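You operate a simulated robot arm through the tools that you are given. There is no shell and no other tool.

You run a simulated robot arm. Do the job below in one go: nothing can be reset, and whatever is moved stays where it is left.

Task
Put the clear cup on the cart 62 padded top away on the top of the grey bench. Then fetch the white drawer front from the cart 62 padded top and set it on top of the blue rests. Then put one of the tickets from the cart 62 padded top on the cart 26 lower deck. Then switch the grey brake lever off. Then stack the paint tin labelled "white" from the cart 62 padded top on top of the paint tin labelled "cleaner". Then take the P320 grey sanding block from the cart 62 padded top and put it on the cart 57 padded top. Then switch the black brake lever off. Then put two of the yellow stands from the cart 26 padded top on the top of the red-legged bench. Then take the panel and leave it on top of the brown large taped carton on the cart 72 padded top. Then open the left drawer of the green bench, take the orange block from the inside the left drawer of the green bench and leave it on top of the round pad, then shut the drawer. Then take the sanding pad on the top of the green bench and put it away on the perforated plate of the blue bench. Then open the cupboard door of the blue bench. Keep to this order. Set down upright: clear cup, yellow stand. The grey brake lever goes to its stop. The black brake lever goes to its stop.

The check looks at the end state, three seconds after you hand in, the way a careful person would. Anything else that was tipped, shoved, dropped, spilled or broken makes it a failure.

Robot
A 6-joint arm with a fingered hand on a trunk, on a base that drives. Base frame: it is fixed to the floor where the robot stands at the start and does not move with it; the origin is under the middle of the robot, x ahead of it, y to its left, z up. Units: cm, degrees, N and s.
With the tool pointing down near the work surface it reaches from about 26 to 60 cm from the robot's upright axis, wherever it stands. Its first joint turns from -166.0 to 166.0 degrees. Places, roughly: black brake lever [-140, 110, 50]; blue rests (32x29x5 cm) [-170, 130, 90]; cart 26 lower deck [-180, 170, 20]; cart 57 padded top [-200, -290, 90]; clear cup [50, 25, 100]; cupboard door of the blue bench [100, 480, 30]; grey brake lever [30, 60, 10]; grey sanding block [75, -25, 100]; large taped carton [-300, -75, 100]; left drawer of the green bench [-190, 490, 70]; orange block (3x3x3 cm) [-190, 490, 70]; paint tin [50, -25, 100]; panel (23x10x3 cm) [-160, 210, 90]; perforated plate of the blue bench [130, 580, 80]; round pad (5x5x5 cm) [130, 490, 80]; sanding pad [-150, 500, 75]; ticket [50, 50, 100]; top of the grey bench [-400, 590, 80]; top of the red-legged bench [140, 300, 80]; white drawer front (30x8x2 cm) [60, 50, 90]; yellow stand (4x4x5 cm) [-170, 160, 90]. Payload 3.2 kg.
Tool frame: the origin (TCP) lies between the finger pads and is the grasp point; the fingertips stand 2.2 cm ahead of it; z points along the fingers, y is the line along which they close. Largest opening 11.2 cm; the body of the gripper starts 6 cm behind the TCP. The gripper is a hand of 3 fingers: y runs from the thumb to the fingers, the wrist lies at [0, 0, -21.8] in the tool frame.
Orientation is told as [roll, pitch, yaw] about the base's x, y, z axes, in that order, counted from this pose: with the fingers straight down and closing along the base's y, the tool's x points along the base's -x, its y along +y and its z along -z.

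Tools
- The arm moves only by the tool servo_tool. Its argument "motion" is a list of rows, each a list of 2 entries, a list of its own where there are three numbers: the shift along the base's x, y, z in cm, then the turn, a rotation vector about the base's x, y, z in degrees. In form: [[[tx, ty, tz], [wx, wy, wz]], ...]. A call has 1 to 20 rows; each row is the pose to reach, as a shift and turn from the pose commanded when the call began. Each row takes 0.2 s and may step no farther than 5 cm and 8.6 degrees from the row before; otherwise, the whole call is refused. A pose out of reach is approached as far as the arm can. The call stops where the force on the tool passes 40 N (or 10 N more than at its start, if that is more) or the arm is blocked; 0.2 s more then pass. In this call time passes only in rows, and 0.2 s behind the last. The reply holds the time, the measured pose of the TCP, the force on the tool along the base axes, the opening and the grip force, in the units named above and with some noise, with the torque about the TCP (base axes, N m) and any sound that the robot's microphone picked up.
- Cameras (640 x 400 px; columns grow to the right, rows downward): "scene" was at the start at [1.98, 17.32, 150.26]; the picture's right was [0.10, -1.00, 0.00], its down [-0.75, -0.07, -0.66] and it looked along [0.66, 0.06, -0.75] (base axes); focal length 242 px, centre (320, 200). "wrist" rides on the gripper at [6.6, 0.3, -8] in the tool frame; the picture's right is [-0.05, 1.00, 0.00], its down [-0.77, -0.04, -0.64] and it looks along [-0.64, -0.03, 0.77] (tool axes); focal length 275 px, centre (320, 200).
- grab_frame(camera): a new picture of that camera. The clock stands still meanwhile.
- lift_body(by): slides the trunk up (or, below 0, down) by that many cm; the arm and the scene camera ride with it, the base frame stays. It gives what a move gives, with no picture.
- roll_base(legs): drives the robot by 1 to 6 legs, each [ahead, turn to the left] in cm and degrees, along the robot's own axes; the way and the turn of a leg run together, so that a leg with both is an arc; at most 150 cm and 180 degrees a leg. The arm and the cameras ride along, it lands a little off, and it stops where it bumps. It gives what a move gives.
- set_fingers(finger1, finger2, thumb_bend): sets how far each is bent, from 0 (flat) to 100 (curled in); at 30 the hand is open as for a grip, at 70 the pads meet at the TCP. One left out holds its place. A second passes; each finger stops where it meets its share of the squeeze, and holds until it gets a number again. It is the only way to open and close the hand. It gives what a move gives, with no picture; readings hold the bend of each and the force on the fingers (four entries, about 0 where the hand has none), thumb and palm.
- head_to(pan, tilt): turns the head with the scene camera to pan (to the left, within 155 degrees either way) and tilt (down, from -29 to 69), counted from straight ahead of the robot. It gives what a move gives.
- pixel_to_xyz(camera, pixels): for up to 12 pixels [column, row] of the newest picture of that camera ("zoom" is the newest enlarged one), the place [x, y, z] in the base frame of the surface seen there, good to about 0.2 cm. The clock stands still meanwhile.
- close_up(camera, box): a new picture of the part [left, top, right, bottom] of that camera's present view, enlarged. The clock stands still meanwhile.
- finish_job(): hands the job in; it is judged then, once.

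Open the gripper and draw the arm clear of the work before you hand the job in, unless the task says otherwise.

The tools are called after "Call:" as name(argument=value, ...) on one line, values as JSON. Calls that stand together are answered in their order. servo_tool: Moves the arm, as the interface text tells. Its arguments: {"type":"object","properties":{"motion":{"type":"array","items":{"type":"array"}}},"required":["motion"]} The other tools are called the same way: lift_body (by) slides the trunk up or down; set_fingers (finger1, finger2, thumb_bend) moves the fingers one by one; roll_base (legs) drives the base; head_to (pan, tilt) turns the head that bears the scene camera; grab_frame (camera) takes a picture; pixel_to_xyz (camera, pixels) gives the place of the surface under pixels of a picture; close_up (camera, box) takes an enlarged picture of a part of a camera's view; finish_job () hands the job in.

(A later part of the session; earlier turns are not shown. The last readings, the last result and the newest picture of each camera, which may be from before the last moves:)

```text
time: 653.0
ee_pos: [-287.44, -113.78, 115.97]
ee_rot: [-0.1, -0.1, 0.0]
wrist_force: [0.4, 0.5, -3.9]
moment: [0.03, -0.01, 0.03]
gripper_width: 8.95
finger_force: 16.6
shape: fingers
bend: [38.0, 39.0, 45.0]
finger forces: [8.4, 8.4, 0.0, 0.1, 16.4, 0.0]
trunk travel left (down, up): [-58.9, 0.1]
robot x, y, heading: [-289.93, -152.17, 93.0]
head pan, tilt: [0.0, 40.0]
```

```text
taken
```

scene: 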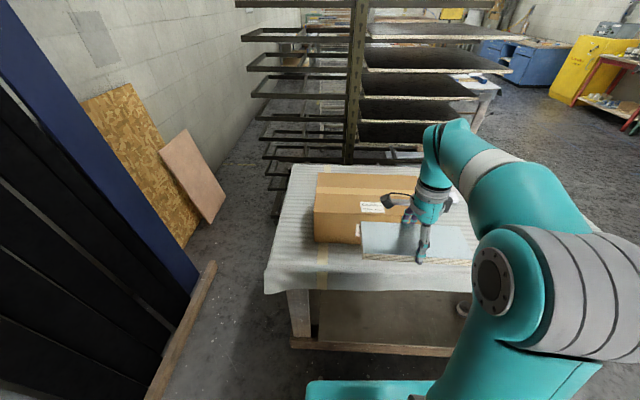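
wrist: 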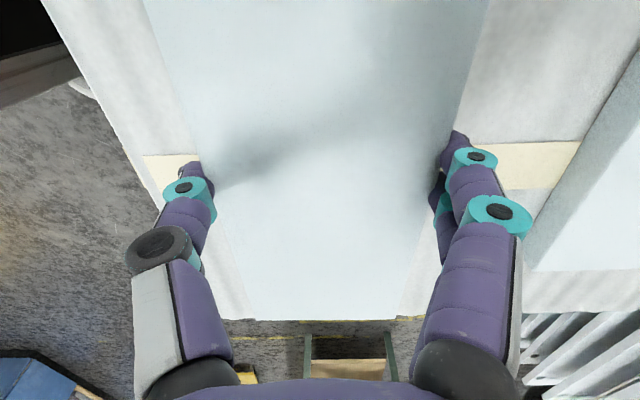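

I check the cart's near edge, then roll 16 cm closer with the panel 8 cm above carton height.

Call:
pixel_to_xyz(camera="scene", pixels=[[270, 285], [300, 330], [320, 347], [320, 200], [360, 190], [316, 240], [400, 180], [325, 175]])

Call:
roll_base(legs=[[16, 0]])

Call:
grab_frame(camera="wrist")

Call:
grab_frame(camera="scene")

```text
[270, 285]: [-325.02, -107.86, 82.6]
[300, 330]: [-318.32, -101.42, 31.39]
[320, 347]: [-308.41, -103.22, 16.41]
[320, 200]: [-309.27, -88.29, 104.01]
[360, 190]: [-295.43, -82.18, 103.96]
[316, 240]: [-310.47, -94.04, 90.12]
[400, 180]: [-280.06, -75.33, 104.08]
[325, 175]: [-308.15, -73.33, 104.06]
```

```text
time: 654.4
ee_pos: [-288.08, -97.75, 116.19]
ee_rot: [-0.1, -0.1, -0.2]
wrist_force: [0.4, -0.8, -3.4]
moment: [-0.02, 0.02, -0.01]
gripper_width: 8.97
finger_force: 16.8
shape: fingers
bend: [38.0, 39.0, 45.0]
finger forces: [8.5, 8.5, 0.1, 0.0, 16.5, 0.0]
trunk travel left (down, up): [-58.9, 0.1]
robot x, y, heading: [-290.54, -136.15, 92.8]
head pan, tilt: [0.0, 40.0]
```

```text
taken
```

wrist: 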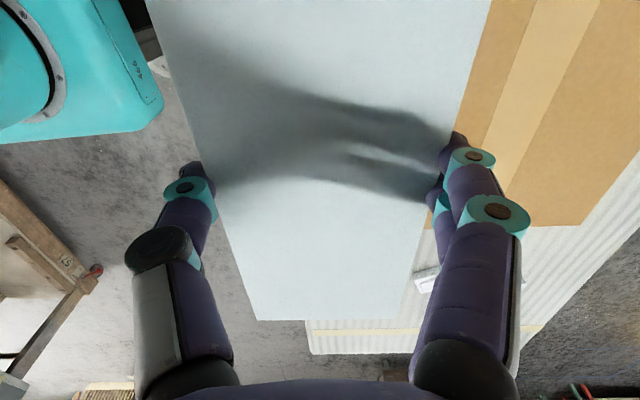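

```text
taken
```

scene: 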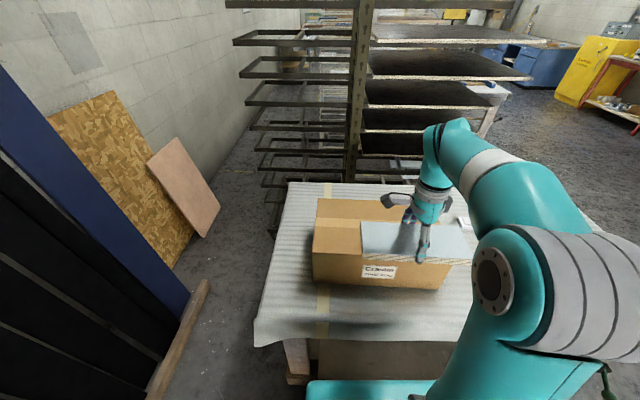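

I move the panel over the carton's centre (-291.5,-83) and lower.

Call:
servo_tool(motion=[[[-1, 4, 0], [0, 0, 0]], [[-2, 8, -1], [0, 0, 0]], [[-3, 12, -2], [0, 0, 0]], [[-3.4, 14.7, -4], [0, 0, 0]], [[-3.4, 14.7, -7], [0, 0, 0]]])

Call:
grab_frame(camera="scene")

Call:
grab_frame(camera="wrist")

```text
time: 655.6
ee_pos: [-291.55, -83.09, 109.08]
ee_rot: [0.0, -0.2, -0.1]
wrist_force: [-0.6, -0.2, -3.5]
moment: [0.0, -0.05, 0.01]
gripper_width: 8.95
finger_force: 16.8
shape: fingers
bend: [38.0, 39.0, 45.0]
finger forces: [8.3, 8.5, 0.0, 0.0, 16.5, 0.1]
trunk travel left (down, up): [-58.9, 0.1]
robot x, y, heading: [-290.48, -136.38, 92.8]
head pan, tilt: [0.0, 40.0]
```

```text
taken
```

scene: 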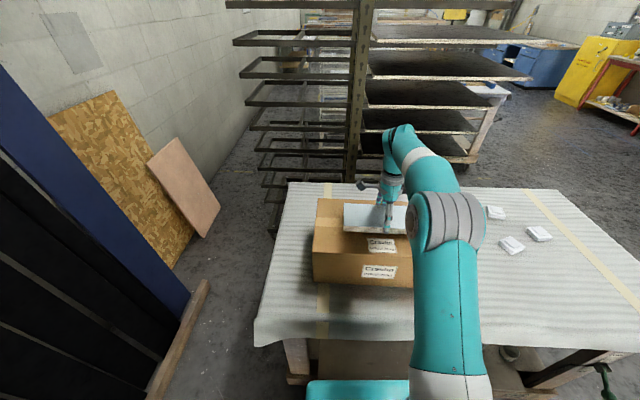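

```text
taken
```

wrist: 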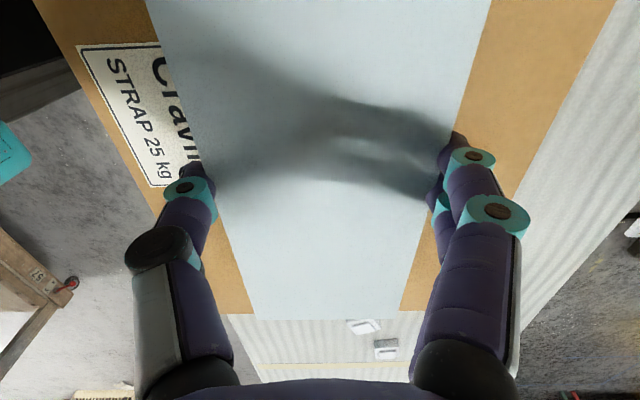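

I check the panel's far end against the carton's edges.

Call:
pixel_to_xyz(camera="wrist", pixels=[[260, 312], [395, 312], [242, 310], [405, 305], [300, 250], [470, 60], [170, 60], [520, 80], [490, 170]])

```text
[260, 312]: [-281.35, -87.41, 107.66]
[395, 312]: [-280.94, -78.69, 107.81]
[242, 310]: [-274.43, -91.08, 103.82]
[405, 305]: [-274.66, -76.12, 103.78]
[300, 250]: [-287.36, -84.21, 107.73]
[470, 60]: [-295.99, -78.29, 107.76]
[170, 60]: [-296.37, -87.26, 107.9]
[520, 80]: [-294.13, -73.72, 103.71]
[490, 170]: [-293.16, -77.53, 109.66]
```

The panel (z top 107.75, level) is well inside the carton's top. I lower to contact.

Call:
servo_tool(motion=[[[0, 0, -0.5], [0, 0, 0]], [[0, 0, -0.9], [0, 0, 0]]])

Call:
servo_tool(motion=[[[0, 0, -0.15], [0, 0, 0]], [[0, 0, -0.3], [0, 0, 0]]])

```text
time: 656.2
ee_pos: [-291.7, -83.03, 108.29]
ee_rot: [-0.1, 0.0, -0.1]
wrist_force: [0.2, 0.5, -3.3]
moment: [-0.01, 0.02, 0.02]
gripper_width: 8.96
finger_force: 17.0
shape: fingers
bend: [38.0, 39.0, 45.0]
finger forces: [8.3, 8.6, 0.1, 0.0, 16.4, 0.1]
trunk travel left (down, up): [-58.9, 0.1]
robot x, y, heading: [-290.68, -136.42, 93.2]
head pan, tilt: [0.0, 40.0]
```

```text
time: 656.8
ee_pos: [-291.7, -83.1, 107.91]
ee_rot: [0.0, 0.0, -0.1]
wrist_force: [-0.7, -0.2, -2.9]
moment: [-0.01, -0.04, -0.01]
gripper_width: 8.95
finger_force: 16.4
shape: fingers
bend: [38.0, 39.0, 45.0]
finger forces: [8.4, 8.5, 0.0, 0.1, 16.6, 0.0]
trunk travel left (down, up): [-58.9, 0.1]
robot x, y, heading: [-290.67, -135.96, 92.8]
head pan, tilt: [0.0, 40.0]
```

Call:
servo_tool(motion=[[[0, 0, -0.15], [0, 0, 0]], [[0, 0, -0.3], [0, 0, 0]]])

```text
time: 657.4
ee_pos: [-291.67, -83.12, 107.47]
ee_rot: [-0.2, 0.0, -0.1]
wrist_force: [-0.6, 0.7, -2.9]
moment: [0.01, -0.02, 0.01]
gripper_width: 8.97
finger_force: 16.5
shape: fingers
bend: [38.0, 39.0, 45.0]
finger forces: [8.5, 8.5, 0.0, 0.1, 16.5, 0.0]
trunk travel left (down, up): [-58.9, 0.1]
robot x, y, heading: [-290.7, -136.68, 92.8]
head pan, tilt: [0.0, 40.0]
```

Call:
servo_tool(motion=[[[0, 0, -0.15], [0, 0, 0]], [[0, 0, -0.3], [0, 0, 0]]])

Call:
close_up(camera="scene", box=[300, 170, 440, 300])

```text
time: 658.0
ee_pos: [-291.69, -83.18, 107.41]
ee_rot: [0.0, 0.0, 0.0]
wrist_force: [-0.3, 2.3, 0.4]
moment: [-0.08, -0.03, 0.0]
gripper_width: 8.97
finger_force: 17.2
shape: fingers
bend: [38.0, 39.0, 45.0]
finger forces: [8.8, 8.7, 0.0, 0.0, 16.7, 0.1]
trunk travel left (down, up): [-58.9, 0.1]
robot x, y, heading: [-290.69, -136.5, 93.2]
head pan, tilt: [0.0, 40.0]
```

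```text
3.08 times, centred on (370, 235) of scene
```

zoom: 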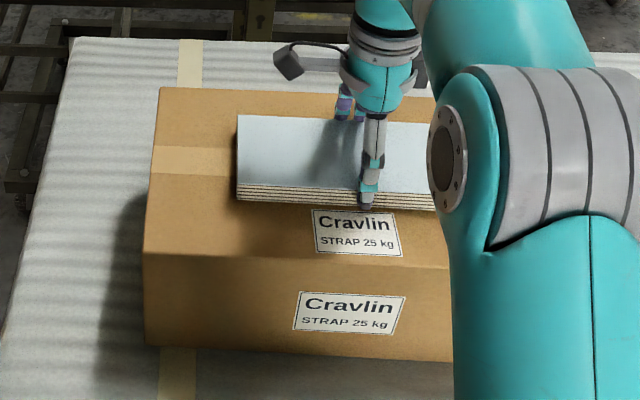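

Contact (load gone). I open the hand; both sides together.

Call:
set_fingers(finger1=40, finger2=40, thumb_bend=42)

Call:
set_fingers(finger1=28, finger2=28, thumb_bend=28)

Call:
servo_tool(motion=[[[0, 0, 2], [0, 0, 0]], [[0, 0, 5], [0, 0, 0]], [[0, -3, 8], [0, 0, 0]], [[1, -7, 9], [0, 0, 0]], [[2, -11, 9], [0, 0, 0]], [[3, -15, 9], [0, 0, 0]]])

Call:
grab_frame(camera="scene")

Call:
grab_frame(camera="wrist")

```text
time: 659.0
ee_pos: [-291.65, -83.23, 107.34]
ee_rot: [-0.1, -0.1, -0.2]
wrist_force: [-0.9, 0.5, 1.1]
moment: [-0.08, -0.03, 0.0]
gripper_width: 9.15
finger_force: 4.1
shape: fingers
bend: [37.0, 37.0, 40.0]
finger forces: [2.4, 2.1, 0.0, 0.1, 3.9, 0.1]
trunk travel left (down, up): [-58.9, 0.1]
robot x, y, heading: [-290.56, -136.21, 93.1]
head pan, tilt: [0.0, 40.0]
```

```text
time: 660.0
ee_pos: [-291.62, -83.26, 107.35]
ee_rot: [0.0, 0.0, -0.2]
wrist_force: [-0.5, 0.3, 0.5]
moment: [0.01, 0.02, -0.01]
gripper_width: 11.47
finger_force: 0.0
shape: fingers
bend: [28.0, 28.0, 28.0]
finger forces: [0.0, 0.1, 0.0, 0.1, 0.0, 0.0]
trunk travel left (down, up): [-58.9, 0.1]
robot x, y, heading: [-290.88, -136.46, 93.0]
head pan, tilt: [0.0, 40.0]
```

```text
time: 661.4
ee_pos: [-288.53, -98.18, 116.37]
ee_rot: [-0.1, -0.1, 0.0]
wrist_force: [-0.1, 0.0, -0.5]
moment: [0.02, 0.02, -0.02]
gripper_width: 11.49
finger_force: 0.0
shape: fingers
bend: [28.0, 28.0, 28.0]
finger forces: [0.0, 0.1, 0.1, 0.0, 0.0, 0.1]
trunk travel left (down, up): [-58.9, 0.1]
robot x, y, heading: [-290.61, -136.61, 93.1]
head pan, tilt: [0.0, 40.0]
```

```text
taken
```

scene: 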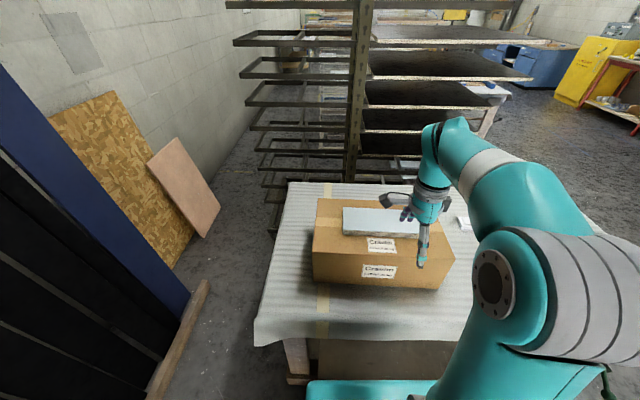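

```text
taken
```

wrist: 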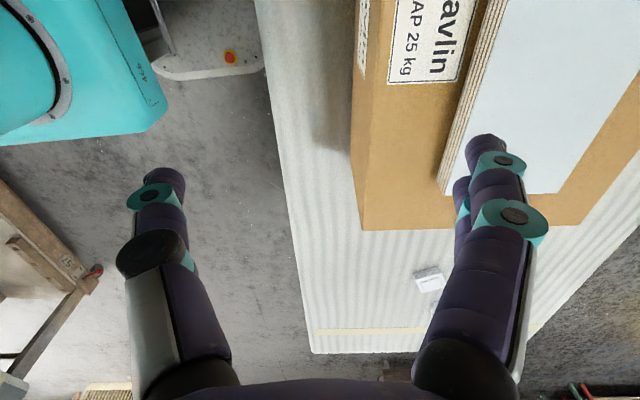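

The panel lies on the carton. Next the green bench's drawer; I turn the hand back, and drive out along the main aisle toward the green bench.

Call:
servo_tool(motion=[[[0, 0, 0], [0, 0, 8]], [[0, 0, 0], [0, 0, 16]], [[0, 0, 0], [0, 0, 24]], [[0, 0, 0], [0, 0, 32]], [[0, 0, 0], [0, 0, 40]], [[0, 0, 0], [0, 0, 48]], [[0, 0, 0], [0, 0, 56]], [[0, 0, 0], [0, 0, 64]], [[0, -1, 0], [0, 0, 72]], [[0, -2, 0], [0, 0, 80]], [[0, -3, 0], [0, 0, 88]]])

Call:
roll_base(legs=[[-18, 0], [0, -91], [105, 0], [100, 0], [0, 88]])

Call:
head_to(pan=0, tilt=20)

Call:
grab_frame(camera="scene")

```text
time: 663.8
ee_pos: [-288.71, -101.28, 116.26]
ee_rot: [0.0, -0.1, 88.1]
wrist_force: [0.0, -0.6, 0.0]
moment: [0.01, 0.0, -0.04]
gripper_width: 11.47
finger_force: 0.0
shape: fingers
bend: [28.0, 28.0, 28.0]
finger forces: [0.1, 0.1, 0.1, 0.0, 0.0, 0.0]
trunk travel left (down, up): [-58.9, 0.1]
robot x, y, heading: [-290.7, -136.35, 93.2]
head pan, tilt: [0.0, 40.0]
```

```text
time: 682.8
ee_pos: [-81.27, -108.67, 116.3]
ee_rot: [-0.1, -0.2, 87.7]
wrist_force: [-0.2, -0.1, -1.3]
moment: [-0.02, 0.03, 0.0]
gripper_width: 11.49
finger_force: 0.0
shape: fingers
bend: [28.0, 28.0, 28.0]
finger forces: [0.0, 0.0, 0.1, 0.0, 0.0, 0.0]
trunk travel left (down, up): [-58.9, 0.1]
robot x, y, heading: [-83.42, -143.87, 92.7]
head pan, tilt: [0.0, 40.0]
```

```text
time: 683.6
ee_pos: [-81.28, -108.79, 116.37]
ee_rot: [0.0, -0.1, 87.7]
wrist_force: [0.4, 1.0, -0.5]
moment: [0.01, 0.01, 0.0]
gripper_width: 11.5
finger_force: 0.2
shape: fingers
bend: [28.0, 28.0, 28.0]
finger forces: [0.1, 0.0, 0.1, 0.0, 0.1, 0.1]
trunk travel left (down, up): [-58.9, 0.1]
robot x, y, heading: [-83.11, -144.29, 92.6]
head pan, tilt: [0.0, 20.0]
```

```text
taken
```

scene: 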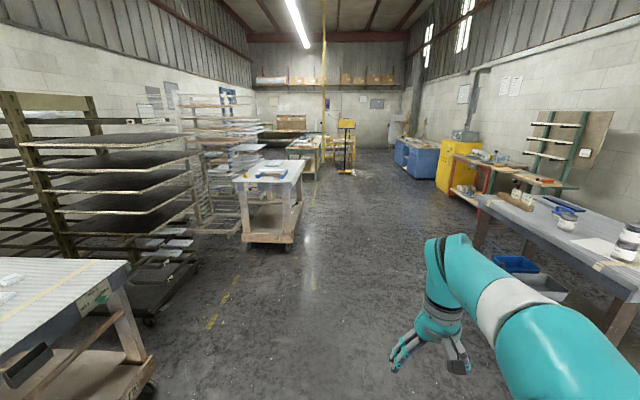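

The aisle ahead is clear. I straighten slightly and drive up to y≈370.

Call:
roll_base(legs=[[0, -3.5], [130, 0], [130, 0], [130, 0], [125, 0]])

Call:
grab_frame(camera="scene")

```text
time: 708.9
ee_pos: [-67.15, 409.03, 116.23]
ee_rot: [-0.1, 0.0, 83.3]
wrist_force: [-0.5, -0.5, 0.8]
moment: [0.0, 0.02, -0.02]
gripper_width: 11.48
finger_force: 0.1
shape: fingers
bend: [28.0, 28.0, 28.0]
finger forces: [0.0, 0.0, 0.0, 0.0, 0.1, 0.0]
trunk travel left (down, up): [-58.9, 0.1]
robot x, y, heading: [-72.25, 374.04, 88.1]
head pan, tilt: [0.0, 20.0]
```

```text
taken
```

scene: 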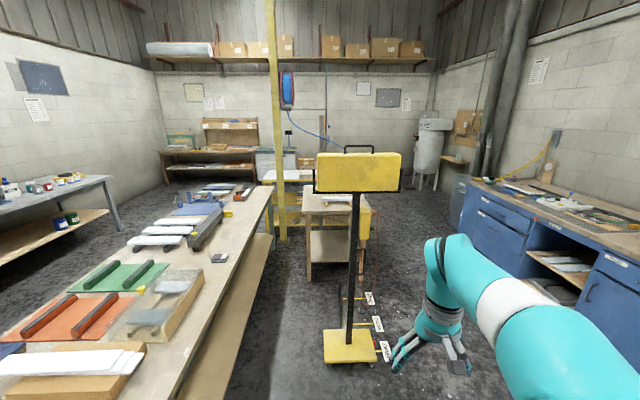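

I see the green bench on the left with many items and the blue bench on the right. I enlarge the green bench's top to find the sanding pad.

Call:
close_up(camera="scene", box=[40, 180, 280, 330])

Call:
close_up(camera="scene", box=[440, 150, 640, 300])

Call:
pixel_to_xyz(camera="scene", pixels=[[219, 258], [150, 318], [270, 190], [160, 285], [212, 225], [335, 350], [355, 200], [480, 180], [450, 240], [580, 205], [600, 290], [547, 268]])

```text
2.67 times, centred on (160, 255) of scene
```

zoom: 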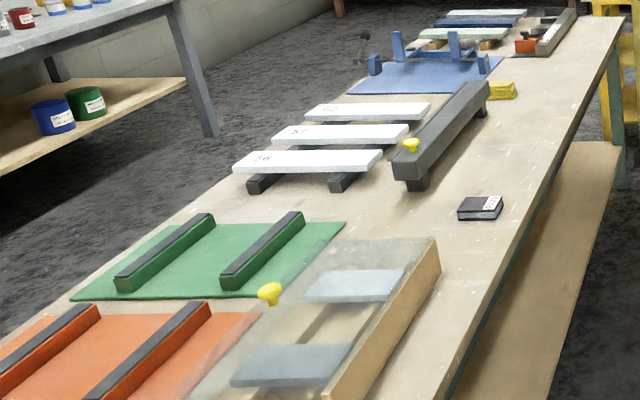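

```text
2.67 times, centred on (540, 225) of scene
```

zoom: 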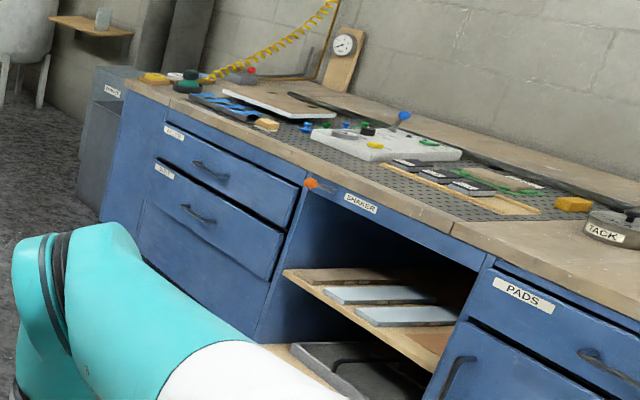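

```text
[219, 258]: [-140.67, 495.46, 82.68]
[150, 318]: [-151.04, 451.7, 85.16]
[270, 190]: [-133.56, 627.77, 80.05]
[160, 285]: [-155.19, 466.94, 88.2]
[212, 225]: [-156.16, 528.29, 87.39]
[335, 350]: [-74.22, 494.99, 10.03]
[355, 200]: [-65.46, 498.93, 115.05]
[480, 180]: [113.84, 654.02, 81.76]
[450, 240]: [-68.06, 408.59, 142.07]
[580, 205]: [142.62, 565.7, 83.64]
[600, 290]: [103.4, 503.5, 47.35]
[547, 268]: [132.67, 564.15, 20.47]
```

The sanding pad is the dark block at (-140.7,495.5,82.7); the blue bench has the plate, a round disc and the cupboard. First the drawer: I drive through the gap to the green bench's -x side.

Call:
roll_base(legs=[[0, 91], [110, 0], [100, 0], [0, -88]])

Call:
head_to(pan=-45, tilt=30)

Call:
grab_frame(camera="scene")

```text
time: 727.0
ee_pos: [-278.78, 416.93, 116.47]
ee_rot: [-0.1, -0.1, 84.3]
wrist_force: [0.9, -0.2, 0.8]
moment: [0.02, 0.01, 0.03]
gripper_width: 11.48
finger_force: 0.0
shape: fingers
bend: [28.0, 28.0, 28.0]
finger forces: [0.0, 0.0, 0.1, 0.0, 0.1, 0.1]
trunk travel left (down, up): [-58.9, 0.1]
robot x, y, heading: [-282.96, 382.11, 89.1]
head pan, tilt: [0.0, 20.0]
```

```text
time: 728.1
ee_pos: [-278.69, 416.78, 116.45]
ee_rot: [0.0, -0.1, 84.3]
wrist_force: [-0.2, 0.1, -1.1]
moment: [-0.02, 0.01, 0.0]
gripper_width: 11.5
finger_force: 0.1
shape: fingers
bend: [28.0, 28.0, 28.0]
finger forces: [0.0, 0.0, 0.0, 0.0, 0.0, 0.1]
trunk travel left (down, up): [-58.9, 0.1]
robot x, y, heading: [-283.02, 381.99, 89.1]
head pan, tilt: [-45.0, 30.0]
```

```text
taken
```

scene: 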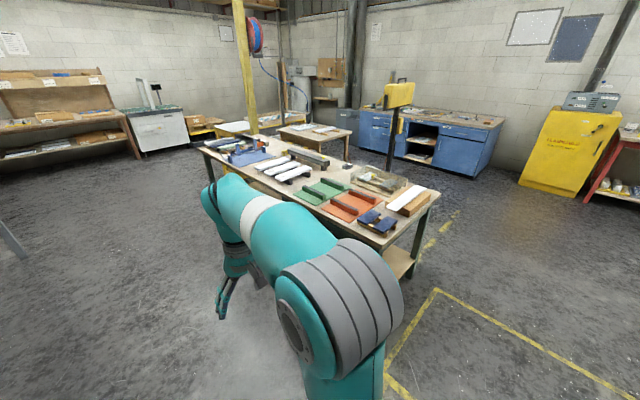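

I continue to y≈487 and turn right to face the drawers.

Call:
roll_base(legs=[[106, 0], [0, -89]])

Call:
lift_body(by=-15)

Call:
head_to(pan=0, tilt=35)

Call:
grab_frame(camera="scene")

```text
time: 737.2
ee_pos: [-246.63, 483.11, 116.39]
ee_rot: [0.0, -0.1, -3.8]
wrist_force: [-0.6, 0.5, 1.0]
moment: [0.01, -0.01, 0.0]
gripper_width: 11.48
finger_force: 0.1
shape: fingers
bend: [28.0, 28.0, 28.0]
finger forces: [0.0, 0.1, 0.0, 0.0, 0.1, 0.0]
trunk travel left (down, up): [-58.9, 0.1]
robot x, y, heading: [-281.72, 486.25, 1.3]
head pan, tilt: [-45.0, 30.0]
```

```text
time: 739.0
ee_pos: [-246.68, 483.07, 101.28]
ee_rot: [-0.1, -0.1, -4.0]
wrist_force: [-0.9, 0.1, 0.3]
moment: [0.01, -0.01, -0.01]
gripper_width: 11.5
finger_force: 0.0
shape: fingers
bend: [28.0, 28.0, 28.0]
finger forces: [0.0, 0.0, 0.0, 0.1, 0.0, 0.0]
trunk travel left (down, up): [-43.9, 15.1]
robot x, y, heading: [-281.88, 486.09, 1.4]
head pan, tilt: [-45.0, 30.0]
```

```text
time: 740.1
ee_pos: [-246.53, 483.06, 101.29]
ee_rot: [0.0, 0.0, -3.8]
wrist_force: [0.6, -0.1, -0.4]
moment: [-0.01, 0.03, 0.03]
gripper_width: 11.49
finger_force: 0.1
shape: fingers
bend: [28.0, 28.0, 28.0]
finger forces: [0.0, 0.0, 0.0, 0.1, 0.1, 0.0]
trunk travel left (down, up): [-43.9, 15.1]
robot x, y, heading: [-281.74, 486.38, 1.2]
head pan, tilt: [0.0, 35.0]
```

```text
taken
```

scene: 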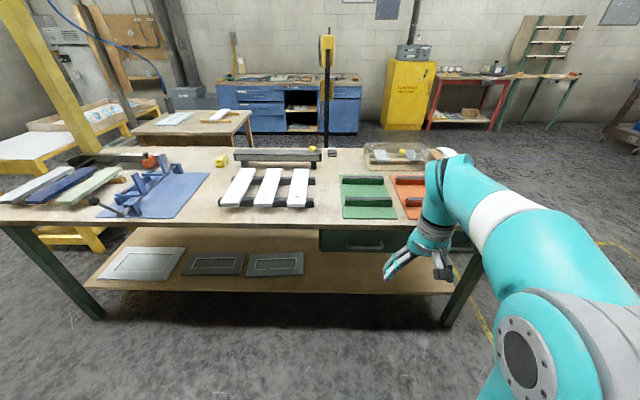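

The left drawer is at (320–410, 230–250) with a handle near (365,245). I enlarge and query.

Call:
close_up(camera="scene", box=[310, 210, 450, 290])

Call:
pixel_to_xyz(camera="zoom", pixels=[[205, 148], [235, 168], [265, 168], [295, 150], [250, 130], [60, 110], [60, 170], [400, 130], [250, 185], [45, 80], [120, 150], [350, 170]])

```text
4.57 times, centred on (380, 250) of scene
```

zoom: 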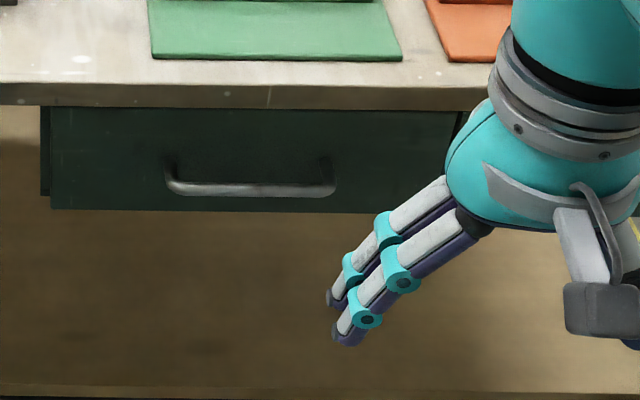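

```text
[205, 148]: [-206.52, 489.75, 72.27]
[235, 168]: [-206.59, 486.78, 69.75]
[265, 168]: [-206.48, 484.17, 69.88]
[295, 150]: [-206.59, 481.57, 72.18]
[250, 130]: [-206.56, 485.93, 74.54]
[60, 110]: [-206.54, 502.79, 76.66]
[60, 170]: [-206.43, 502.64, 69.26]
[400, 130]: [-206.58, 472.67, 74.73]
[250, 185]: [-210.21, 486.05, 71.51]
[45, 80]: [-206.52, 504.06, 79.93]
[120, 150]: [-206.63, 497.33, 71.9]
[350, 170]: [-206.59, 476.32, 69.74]
```

The handle bar is at x≈-210.2, z≈71.5, y 478–493, face at x=-206.5. I'll grip it with the fingers pitched 45° forward, closing in the vertical plane. I lower the trunk and set that orientation here.

Call:
lift_body(by=-20)

Call:
set_fingers(finger1=48, finger2=48, thumb_bend=48)

Call:
servo_tool(motion=[[[0, 0, 0], [0, 0, -8]], [[0, 0, 0], [0, 0, -16]], [[0, 0, 0], [0, 0, -24]], [[0, 0, 0], [0, 0, -32]], [[0, 0, 0], [0, 0, -40]], [[0, 0, 0], [0, 0, -48]], [[0, 0, 0], [0, 0, -56]], [[0, 0, 0], [0, 0, -64]], [[0, 0, 0], [0, 0, -72]], [[0, 0, 0], [0, 0, -80]], [[0, 0, 0], [0, 0, -86]]])

Call:
servo_tool(motion=[[[0.5, 0, 0], [0, -8, 0]], [[1, 0, 0], [0, -16, 0]], [[2, 0, -1], [0, -24, 0]], [[3, 0, -2], [0, -32, 0]], [[4, 0, -3], [0, -40, 0]], [[4, 0, -4], [0, -45, 0]]])

Call:
grab_frame(camera="scene")

Call:
grab_frame(camera="wrist")

```text
time: 742.2
ee_pos: [-246.64, 483.02, 81.29]
ee_rot: [0.0, -0.1, -3.9]
wrist_force: [1.0, 0.6, -0.2]
moment: [0.0, -0.02, 0.02]
gripper_width: 11.48
finger_force: 0.0
shape: fingers
bend: [28.0, 28.0, 28.0]
finger forces: [0.0, 0.0, 0.0, 0.0, 0.0, 0.1]
trunk travel left (down, up): [-23.9, 35.1]
robot x, y, heading: [-281.69, 486.27, 1.3]
head pan, tilt: [0.0, 35.0]
```

```text
time: 743.2
ee_pos: [-246.61, 483.15, 81.23]
ee_rot: [-0.1, 0.0, -3.9]
wrist_force: [0.6, 1.2, -0.4]
moment: [0.0, 0.03, -0.01]
gripper_width: 6.15
finger_force: 0.1
shape: fingers
bend: [48.0, 48.0, 48.0]
finger forces: [0.0, 0.1, 0.0, 0.0, 0.0, 0.0]
trunk travel left (down, up): [-23.9, 35.1]
robot x, y, heading: [-281.64, 486.04, 1.1]
head pan, tilt: [0.0, 35.0]
```

```text
time: 745.6
ee_pos: [-246.77, 483.0, 81.31]
ee_rot: [0.0, -0.1, -90.0]
wrist_force: [0.1, -0.5, 0.1]
moment: [0.04, 0.02, -0.01]
gripper_width: 6.14
finger_force: 0.1
shape: fingers
bend: [48.0, 48.0, 48.0]
finger forces: [0.0, 0.0, 0.0, 0.1, 0.0, 0.0]
trunk travel left (down, up): [-23.9, 35.1]
robot x, y, heading: [-281.73, 485.79, 1.1]
head pan, tilt: [0.0, 35.0]
```

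```text
time: 747.0
ee_pos: [-242.61, 482.81, 77.14]
ee_rot: [45.0, -0.3, -90.0]
wrist_force: [-0.9, 0.8, -0.4]
moment: [0.02, -0.02, -0.01]
gripper_width: 6.12
finger_force: 0.0
shape: fingers
bend: [48.0, 48.0, 48.0]
finger forces: [0.0, 0.0, 0.0, 0.0, 0.0, 0.0]
trunk travel left (down, up): [-23.9, 35.1]
robot x, y, heading: [-281.91, 485.91, 0.9]
head pan, tilt: [0.0, 35.0]
```

```text
taken
```

scene: 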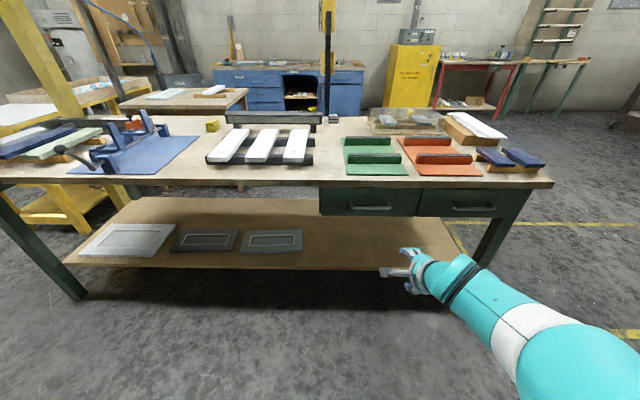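

```text
taken
```

wrist: 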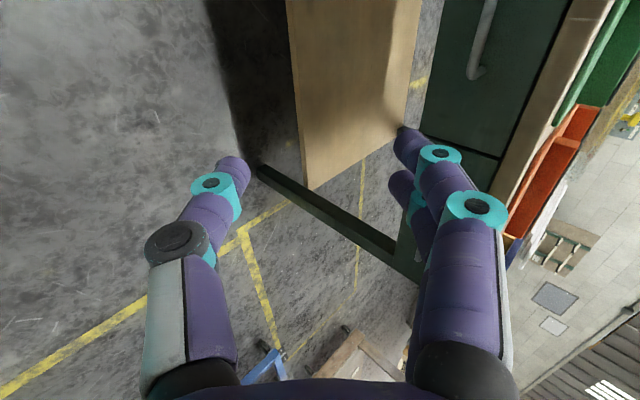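

The 45° pitch is reached; both drawers are clearly visible. I measure the left handle again.

Call:
close_up(camera="scene", box=[310, 175, 430, 235])

Call:
pixel_to_xyz(camera="zoom", pixels=[[240, 165], [300, 170], [370, 170], [430, 165], [250, 150], [425, 150], [330, 140], [330, 195], [70, 120], [570, 130], [330, 90], [330, 176]])

```text
5.33 times, centred on (370, 205) of scene
```

zoom: 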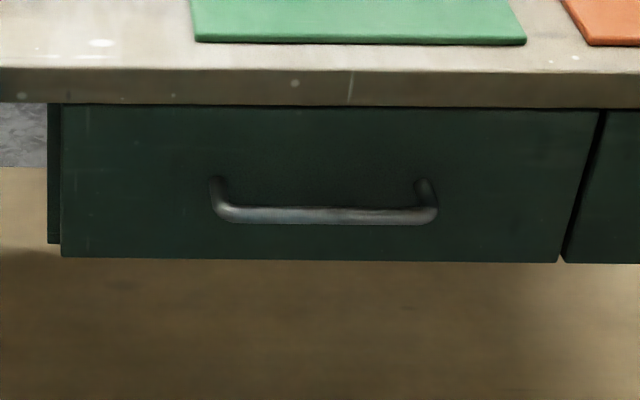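

```text
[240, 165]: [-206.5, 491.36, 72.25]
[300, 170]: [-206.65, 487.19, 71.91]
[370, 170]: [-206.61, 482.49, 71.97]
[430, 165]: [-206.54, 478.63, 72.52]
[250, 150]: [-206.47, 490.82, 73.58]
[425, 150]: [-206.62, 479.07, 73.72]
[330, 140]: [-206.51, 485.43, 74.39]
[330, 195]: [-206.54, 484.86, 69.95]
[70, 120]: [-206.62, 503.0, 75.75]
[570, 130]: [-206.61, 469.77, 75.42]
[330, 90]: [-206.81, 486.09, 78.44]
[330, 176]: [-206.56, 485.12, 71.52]
```

I query the bar itself (zoom row ≈215).

Call:
pixel_to_xyz(camera="zoom", pixels=[[330, 210], [330, 215], [330, 220], [260, 213], [400, 215], [217, 190], [428, 190], [222, 205], [434, 208]])

```text
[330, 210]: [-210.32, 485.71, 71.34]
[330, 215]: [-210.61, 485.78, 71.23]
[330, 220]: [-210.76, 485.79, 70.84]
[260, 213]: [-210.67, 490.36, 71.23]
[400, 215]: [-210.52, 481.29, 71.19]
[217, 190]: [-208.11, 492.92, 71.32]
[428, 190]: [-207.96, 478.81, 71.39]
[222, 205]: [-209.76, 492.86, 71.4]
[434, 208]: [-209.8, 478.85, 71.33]
```

Bar centre ≈ (-210.1, 485.8, 70.8). I drive 20 cm closer and prepare the fingers: fingers bent to 61, thumb open.

Call:
roll_base(legs=[[20, 0]])

Call:
set_fingers(finger1=61, finger2=61, thumb_bend=40)

Call:
grab_frame(camera="wrist")

Call:
grab_frame(camera="scene")

```text
time: 748.7
ee_pos: [-222.25, 483.19, 77.27]
ee_rot: [45.0, -0.1, -90.2]
wrist_force: [0.0, 0.3, 0.3]
moment: [0.01, -0.01, 0.0]
gripper_width: 6.09
finger_force: 0.0
shape: fingers
bend: [48.0, 48.0, 48.0]
finger forces: [0.0, 0.0, 0.1, 0.0, 0.1, 0.0]
trunk travel left (down, up): [-23.9, 35.1]
robot x, y, heading: [-261.37, 486.51, 1.2]
head pan, tilt: [0.0, 35.0]
```

```text
time: 749.7
ee_pos: [-222.23, 483.08, 77.36]
ee_rot: [45.0, -0.1, -90.2]
wrist_force: [0.1, -0.1, -0.8]
moment: [-0.02, -0.01, -0.01]
gripper_width: 5.41
finger_force: 0.0
shape: fingers
bend: [61.0, 61.0, 40.0]
finger forces: [0.0, 0.1, 0.0, 0.1, 0.0, 0.0]
trunk travel left (down, up): [-23.9, 35.1]
robot x, y, heading: [-261.56, 486.26, 0.9]
head pan, tilt: [0.0, 35.0]
```

```text
taken
```

wrist: 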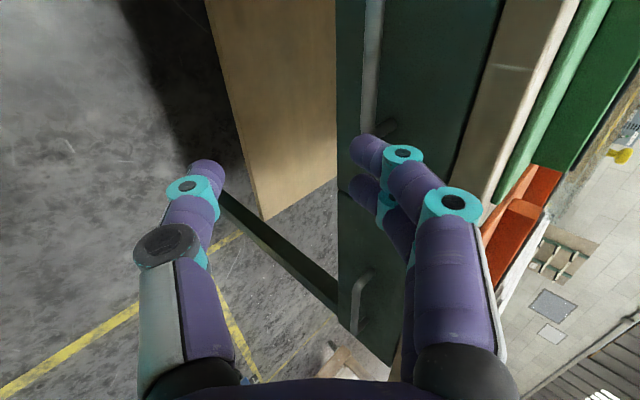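

```text
taken
```

scene: 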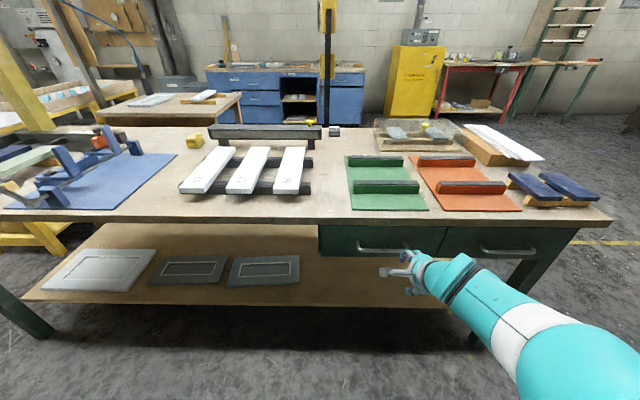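

I move to the pre-grasp point in front of and above the bar, then check the picture before sliding in.

Call:
servo_tool(motion=[[[3.5, 1.3, -1], [0, 0, 0]], [[7.6, 2.7, -2.1], [0, 0, 0]]])

Call:
grab_frame(camera="wrist")

Call:
close_up(camera="scene", box=[320, 210, 460, 310])

```text
time: 750.3
ee_pos: [-214.57, 485.88, 75.15]
ee_rot: [45.0, -0.2, -90.1]
wrist_force: [0.2, 0.5, 0.4]
moment: [0.0, 0.01, 0.0]
gripper_width: 5.41
finger_force: 0.2
shape: fingers
bend: [61.0, 61.0, 40.0]
finger forces: [0.1, 0.1, 0.1, 0.0, 0.0, 0.0]
trunk travel left (down, up): [-23.9, 35.1]
robot x, y, heading: [-261.72, 486.71, 1.1]
head pan, tilt: [0.0, 35.0]
```

```text
taken
```

wrist: 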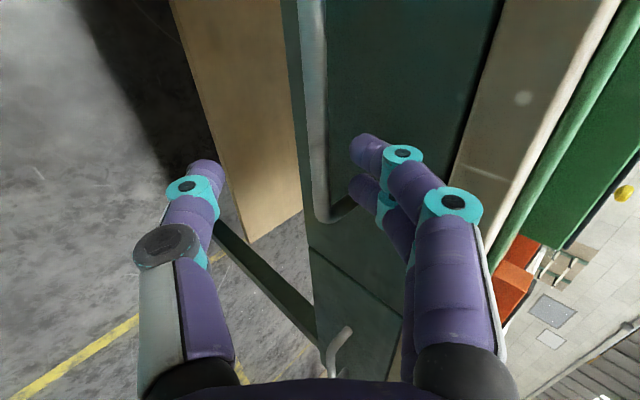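

```text
4.00 times, centred on (390, 260) of scene
```

zoom: 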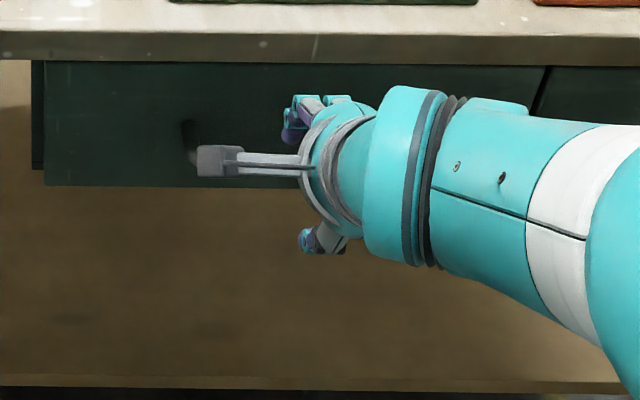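

The bar runs between the thumb (205,170) and fingers (365,150). I slide in along the tool axis.

Call:
servo_tool(motion=[[[1.5, 0, -1.5], [0, 0, 0]], [[3, 0, -3], [0, 0, 0]], [[4.1, 0, -4.1], [0, 0, 0]]])

Call:
grab_frame(camera="wrist")

```text
time: 751.1
ee_pos: [-210.53, 485.88, 71.18]
ee_rot: [45.0, -0.1, -90.1]
wrist_force: [-0.7, -0.5, 0.9]
moment: [0.01, -0.02, 0.02]
gripper_width: 5.41
finger_force: 0.1
shape: fingers
bend: [61.0, 61.0, 40.0]
finger forces: [0.0, 0.0, 0.1, 0.0, 0.0, 0.0]
out of reach, approached as far as the arm can: row 2
trunk travel left (down, up): [-23.9, 35.1]
robot x, y, heading: [-261.61, 486.26, 0.9]
head pan, tilt: [0.0, 35.0]
```

```text
taken
```

wrist: 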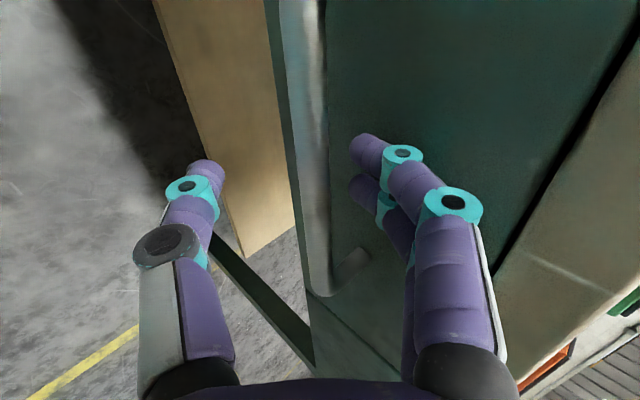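

The bar lies between thumb and fingers. I close on it.

Call:
set_fingers(finger1=70, finger2=70, thumb_bend=70)

Call:
grab_frame(camera="wrist")

```text
time: 752.1
ee_pos: [-210.37, 485.83, 71.05]
ee_rot: [45.0, -0.1, -90.2]
wrist_force: [-0.9, 0.4, -1.6]
moment: [0.06, 0.01, -0.02]
gripper_width: 0.39
finger_force: 0.6
shape: fingers
bend: [70.0, 70.0, 69.0]
finger forces: [0.1, 0.1, 0.0, 0.1, 1.6, 0.0]
trunk travel left (down, up): [-23.9, 35.1]
robot x, y, heading: [-261.71, 486.16, 0.8]
head pan, tilt: [0.0, 35.0]
```

```text
taken
```

wrist: 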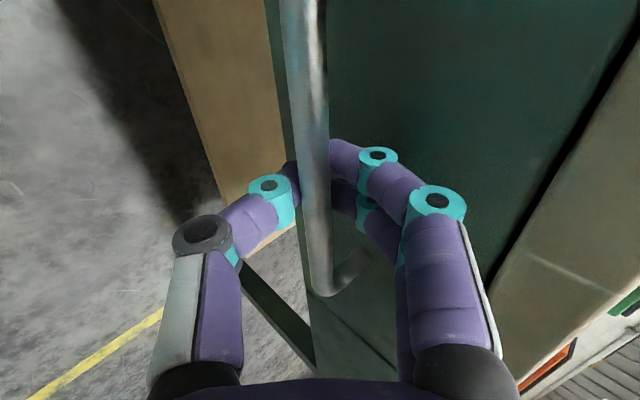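

The fingers have closed behind the bar, forming a hook. I pull the drawer by rolling the base back a little and check.

Call:
roll_base(legs=[[-8, 0]])

Call:
grab_frame(camera="wrist")

Call:
grab_frame(camera="scene")

```text
time: 753.1
ee_pos: [-218.52, 485.74, 71.16]
ee_rot: [45.0, -0.3, -90.2]
wrist_force: [-0.4, 0.9, -1.7]
moment: [0.0, 0.0, 0.0]
gripper_width: 0.42
finger_force: 0.3
shape: fingers
bend: [70.0, 70.0, 69.0]
finger forces: [0.0, 0.1, 0.1, 0.0, 1.5, 0.1]
trunk travel left (down, up): [-23.9, 35.1]
robot x, y, heading: [-269.64, 486.05, 1.0]
head pan, tilt: [0.0, 35.0]
```

```text
taken
```

wrist: 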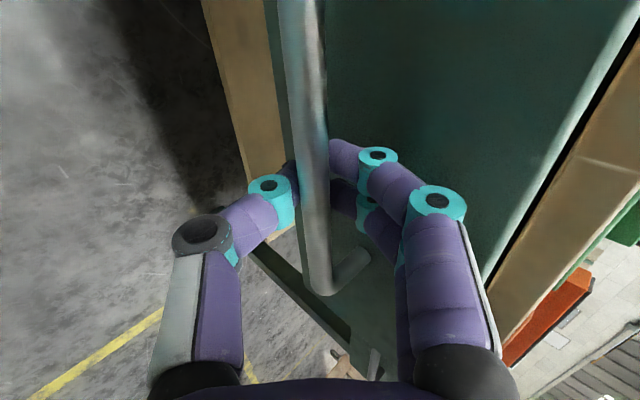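

```text
taken
```

scene: 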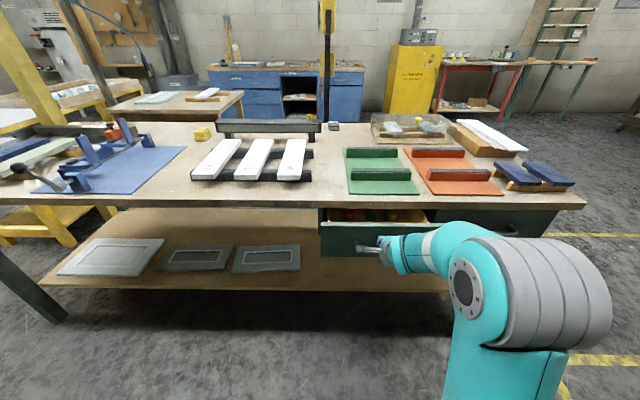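

The drawer follows easily (8 cm open). I pull 15 cm more.

Call:
roll_base(legs=[[-15, 0]])

Call:
close_up(camera="scene", box=[290, 180, 490, 300])

```text
time: 754.5
ee_pos: [-233.56, 485.42, 71.13]
ee_rot: [44.9, -0.2, -90.4]
wrist_force: [-1.4, 0.4, -1.5]
moment: [0.02, 0.0, -0.01]
gripper_width: 0.42
finger_force: 1.2
shape: fingers
bend: [70.0, 70.0, 69.0]
finger forces: [0.1, 0.0, 0.0, 0.1, 1.6, 0.0]
trunk travel left (down, up): [-23.9, 35.1]
robot x, y, heading: [-285.18, 486.32, 0.8]
head pan, tilt: [0.0, 35.0]
```

```text
3.20 times, centred on (390, 240) of scene
```

zoom: 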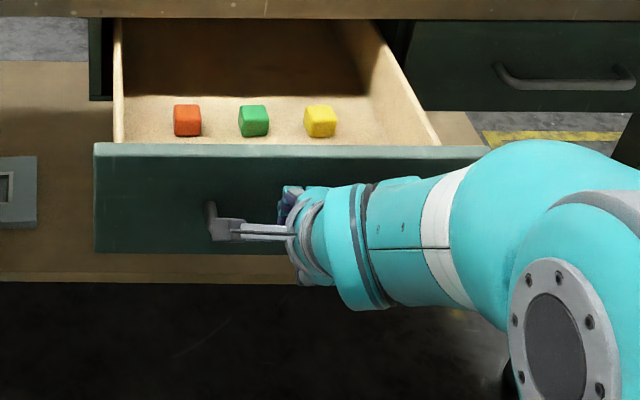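

The drawer is open 23 cm and shows orange, green and yellow blocks. I query their positions.

Call:
pixel_to_xyz(camera="zoom", pixels=[[187, 108], [187, 125], [175, 120], [199, 120], [253, 110], [320, 110], [215, 130], [120, 120], [300, 150], [130, 60], [250, 60]])

```text
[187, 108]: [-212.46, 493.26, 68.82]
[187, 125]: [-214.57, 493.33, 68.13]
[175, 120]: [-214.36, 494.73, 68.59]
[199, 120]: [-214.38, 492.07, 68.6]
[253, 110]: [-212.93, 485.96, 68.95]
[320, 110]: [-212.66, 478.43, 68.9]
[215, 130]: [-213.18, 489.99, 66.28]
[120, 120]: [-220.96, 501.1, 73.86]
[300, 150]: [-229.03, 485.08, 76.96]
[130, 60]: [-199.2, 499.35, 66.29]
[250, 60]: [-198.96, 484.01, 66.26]
```

The orange block is at (-213, 493.4, z 66.3–69). I pull 4 cm more for clearance from the bench edge, then let go of the handle.

Call:
roll_base(legs=[[-4.5, 0]])

Call:
set_fingers(finger1=60, finger2=60, thumb_bend=40)

Call:
grab_frame(camera="wrist")

```text
time: 755.4
ee_pos: [-238.29, 485.25, 71.08]
ee_rot: [45.1, -0.1, -90.4]
wrist_force: [-0.3, 0.3, -1.8]
moment: [-0.01, 0.01, -0.03]
gripper_width: 0.43
finger_force: 0.6
shape: fingers
bend: [70.0, 70.0, 69.0]
finger forces: [0.1, 0.0, 0.0, 0.0, 1.5, 0.0]
trunk travel left (down, up): [-23.9, 35.1]
robot x, y, heading: [-288.97, 486.25, 0.5]
head pan, tilt: [0.0, 35.0]
```

```text
time: 756.4
ee_pos: [-238.26, 485.09, 71.1]
ee_rot: [45.1, -0.2, -90.3]
wrist_force: [-0.8, -0.6, -0.6]
moment: [-0.02, -0.02, 0.02]
gripper_width: 5.47
finger_force: 0.2
shape: fingers
bend: [60.0, 60.0, 40.0]
finger forces: [0.0, 0.0, 0.0, 0.1, 0.0, 0.0]
trunk travel left (down, up): [-23.9, 35.1]
robot x, y, heading: [-289.04, 485.95, 0.6]
head pan, tilt: [0.0, 35.0]
```

```text
taken
```

wrist: 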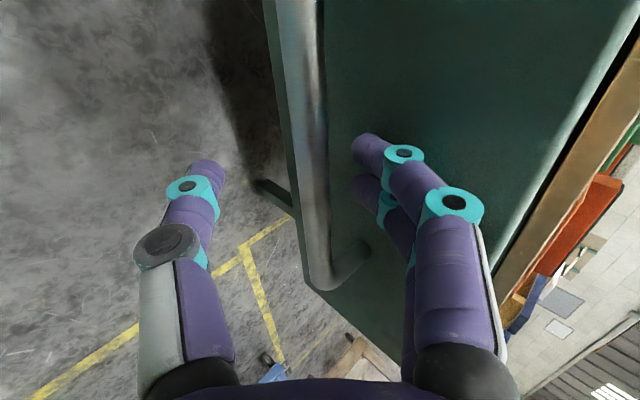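

I slide the fingers out along the tool axis, then bring the tool upright and back to the normal yaw.

Call:
servo_tool(motion=[[[-2, 0, 2], [0, 0, 0]], [[-4.5, 0, 4.5], [0, 0, 0]], [[-6.5, 0, 7], [0, 0, 0]], [[-7, 0, 10], [0, 8, 0]], [[-7, 0, 13], [0, 16, 0]], [[-7, 0, 16], [0, 24, 0]], [[-7, 0, 18], [0, 32, 0]], [[-6, 0, 20], [0, 40, 0]], [[-5, 0, 22], [0, 45, 0]]])

Call:
servo_tool(motion=[[[0, 0, 0], [0, 0, 8]], [[0, 0, 0], [0, 0, 16]], [[0, 0, 0], [0, 0, 24]], [[0, 0, 0], [0, 0, 32]], [[0, 0, 0], [0, 0, 40]], [[0, 0, 0], [0, 0, 48]], [[0, 0, 0], [0, 0, 56]], [[0, 0, 0], [0, 0, 64]], [[0, 0, 0], [0, 0, 72]], [[0, 0, 0], [0, 0, 80]], [[0, 0, 0], [0, 0, 88]]])

Call:
set_fingers(finger1=48, finger2=48, thumb_bend=48)

Call:
grab_frame(camera="scene")

Call:
grab_frame(camera="wrist")

```text
time: 758.4
ee_pos: [-243.9, 485.04, 92.51]
ee_rot: [0.3, -0.9, -89.8]
wrist_force: [0.2, 0.6, 0.2]
moment: [0.04, -0.05, 0.01]
gripper_width: 5.52
finger_force: 0.1
shape: fingers
bend: [60.0, 60.0, 40.0]
finger forces: [0.0, 0.0, 0.1, 0.0, 0.0, 0.1]
out of reach, approached as far as the arm can: row 1, 2, 9
trunk travel left (down, up): [-23.9, 35.1]
robot x, y, heading: [-289.25, 485.64, 0.7]
head pan, tilt: [0.0, 35.0]
```

```text
time: 760.8
ee_pos: [-243.85, 485.15, 92.58]
ee_rot: [-0.1, -0.4, -2.2]
wrist_force: [-0.9, 0.3, 0.1]
moment: [0.01, 0.01, 0.02]
gripper_width: 5.51
finger_force: 0.0
shape: fingers
bend: [60.0, 60.0, 40.0]
finger forces: [0.1, 0.0, 0.1, 0.1, 0.0, 0.0]
trunk travel left (down, up): [-23.9, 35.1]
robot x, y, heading: [-289.34, 485.88, 0.7]
head pan, tilt: [0.0, 35.0]
```

```text
time: 761.8
ee_pos: [-243.83, 485.02, 92.55]
ee_rot: [0.0, -0.4, -2.3]
wrist_force: [-0.3, 0.1, -0.7]
moment: [0.03, -0.03, 0.03]
gripper_width: 6.09
finger_force: 0.1
shape: fingers
bend: [48.0, 48.0, 48.0]
finger forces: [0.0, 0.1, 0.1, 0.1, 0.0, 0.1]
trunk travel left (down, up): [-23.9, 35.1]
robot x, y, heading: [-289.07, 485.93, 0.7]
head pan, tilt: [0.0, 35.0]
```

```text
taken
```

scene: 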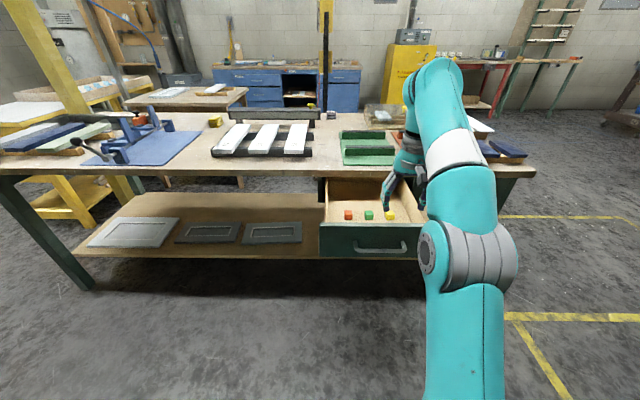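

```text
taken
```

wrist: 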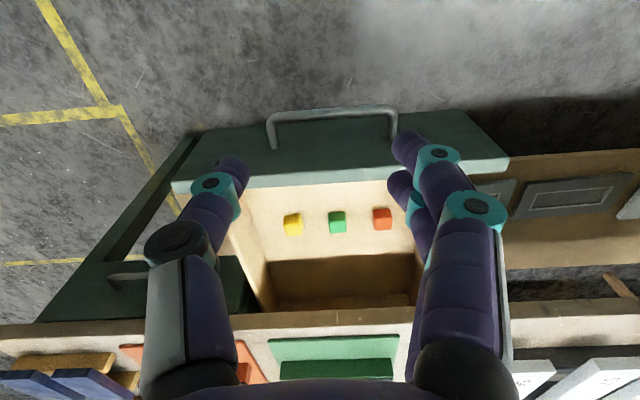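

I query the orange block (382,219) and its neighbours again from the wrist view.

Call:
pixel_to_xyz(camera="wrist", pixels=[[376, 214], [388, 214], [382, 222], [376, 228], [388, 228], [337, 222], [330, 222], [344, 222], [360, 235], [410, 175], [400, 250], [240, 180]])

Call:
close_up(camera="wrist", box=[260, 180, 420, 280])

```text
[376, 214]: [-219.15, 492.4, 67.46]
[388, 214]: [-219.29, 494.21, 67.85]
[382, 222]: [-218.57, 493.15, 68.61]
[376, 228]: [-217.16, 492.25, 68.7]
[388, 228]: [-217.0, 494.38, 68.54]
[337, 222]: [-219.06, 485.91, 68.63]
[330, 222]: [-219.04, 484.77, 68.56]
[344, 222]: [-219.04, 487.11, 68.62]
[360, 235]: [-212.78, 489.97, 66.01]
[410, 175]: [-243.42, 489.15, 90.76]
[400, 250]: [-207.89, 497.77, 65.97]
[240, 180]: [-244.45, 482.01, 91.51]
```

```text
4.00 times, centred on (340, 230) of wrist
```

zoom: 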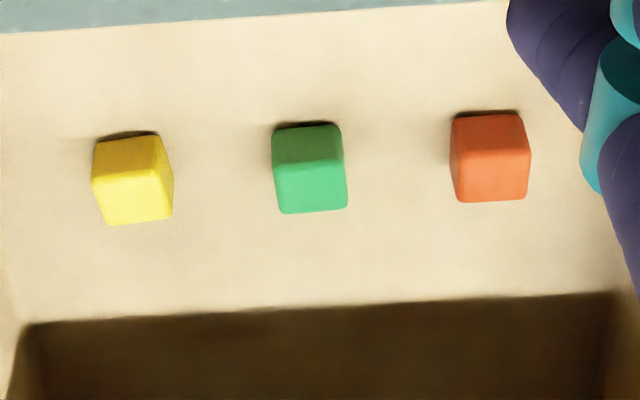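

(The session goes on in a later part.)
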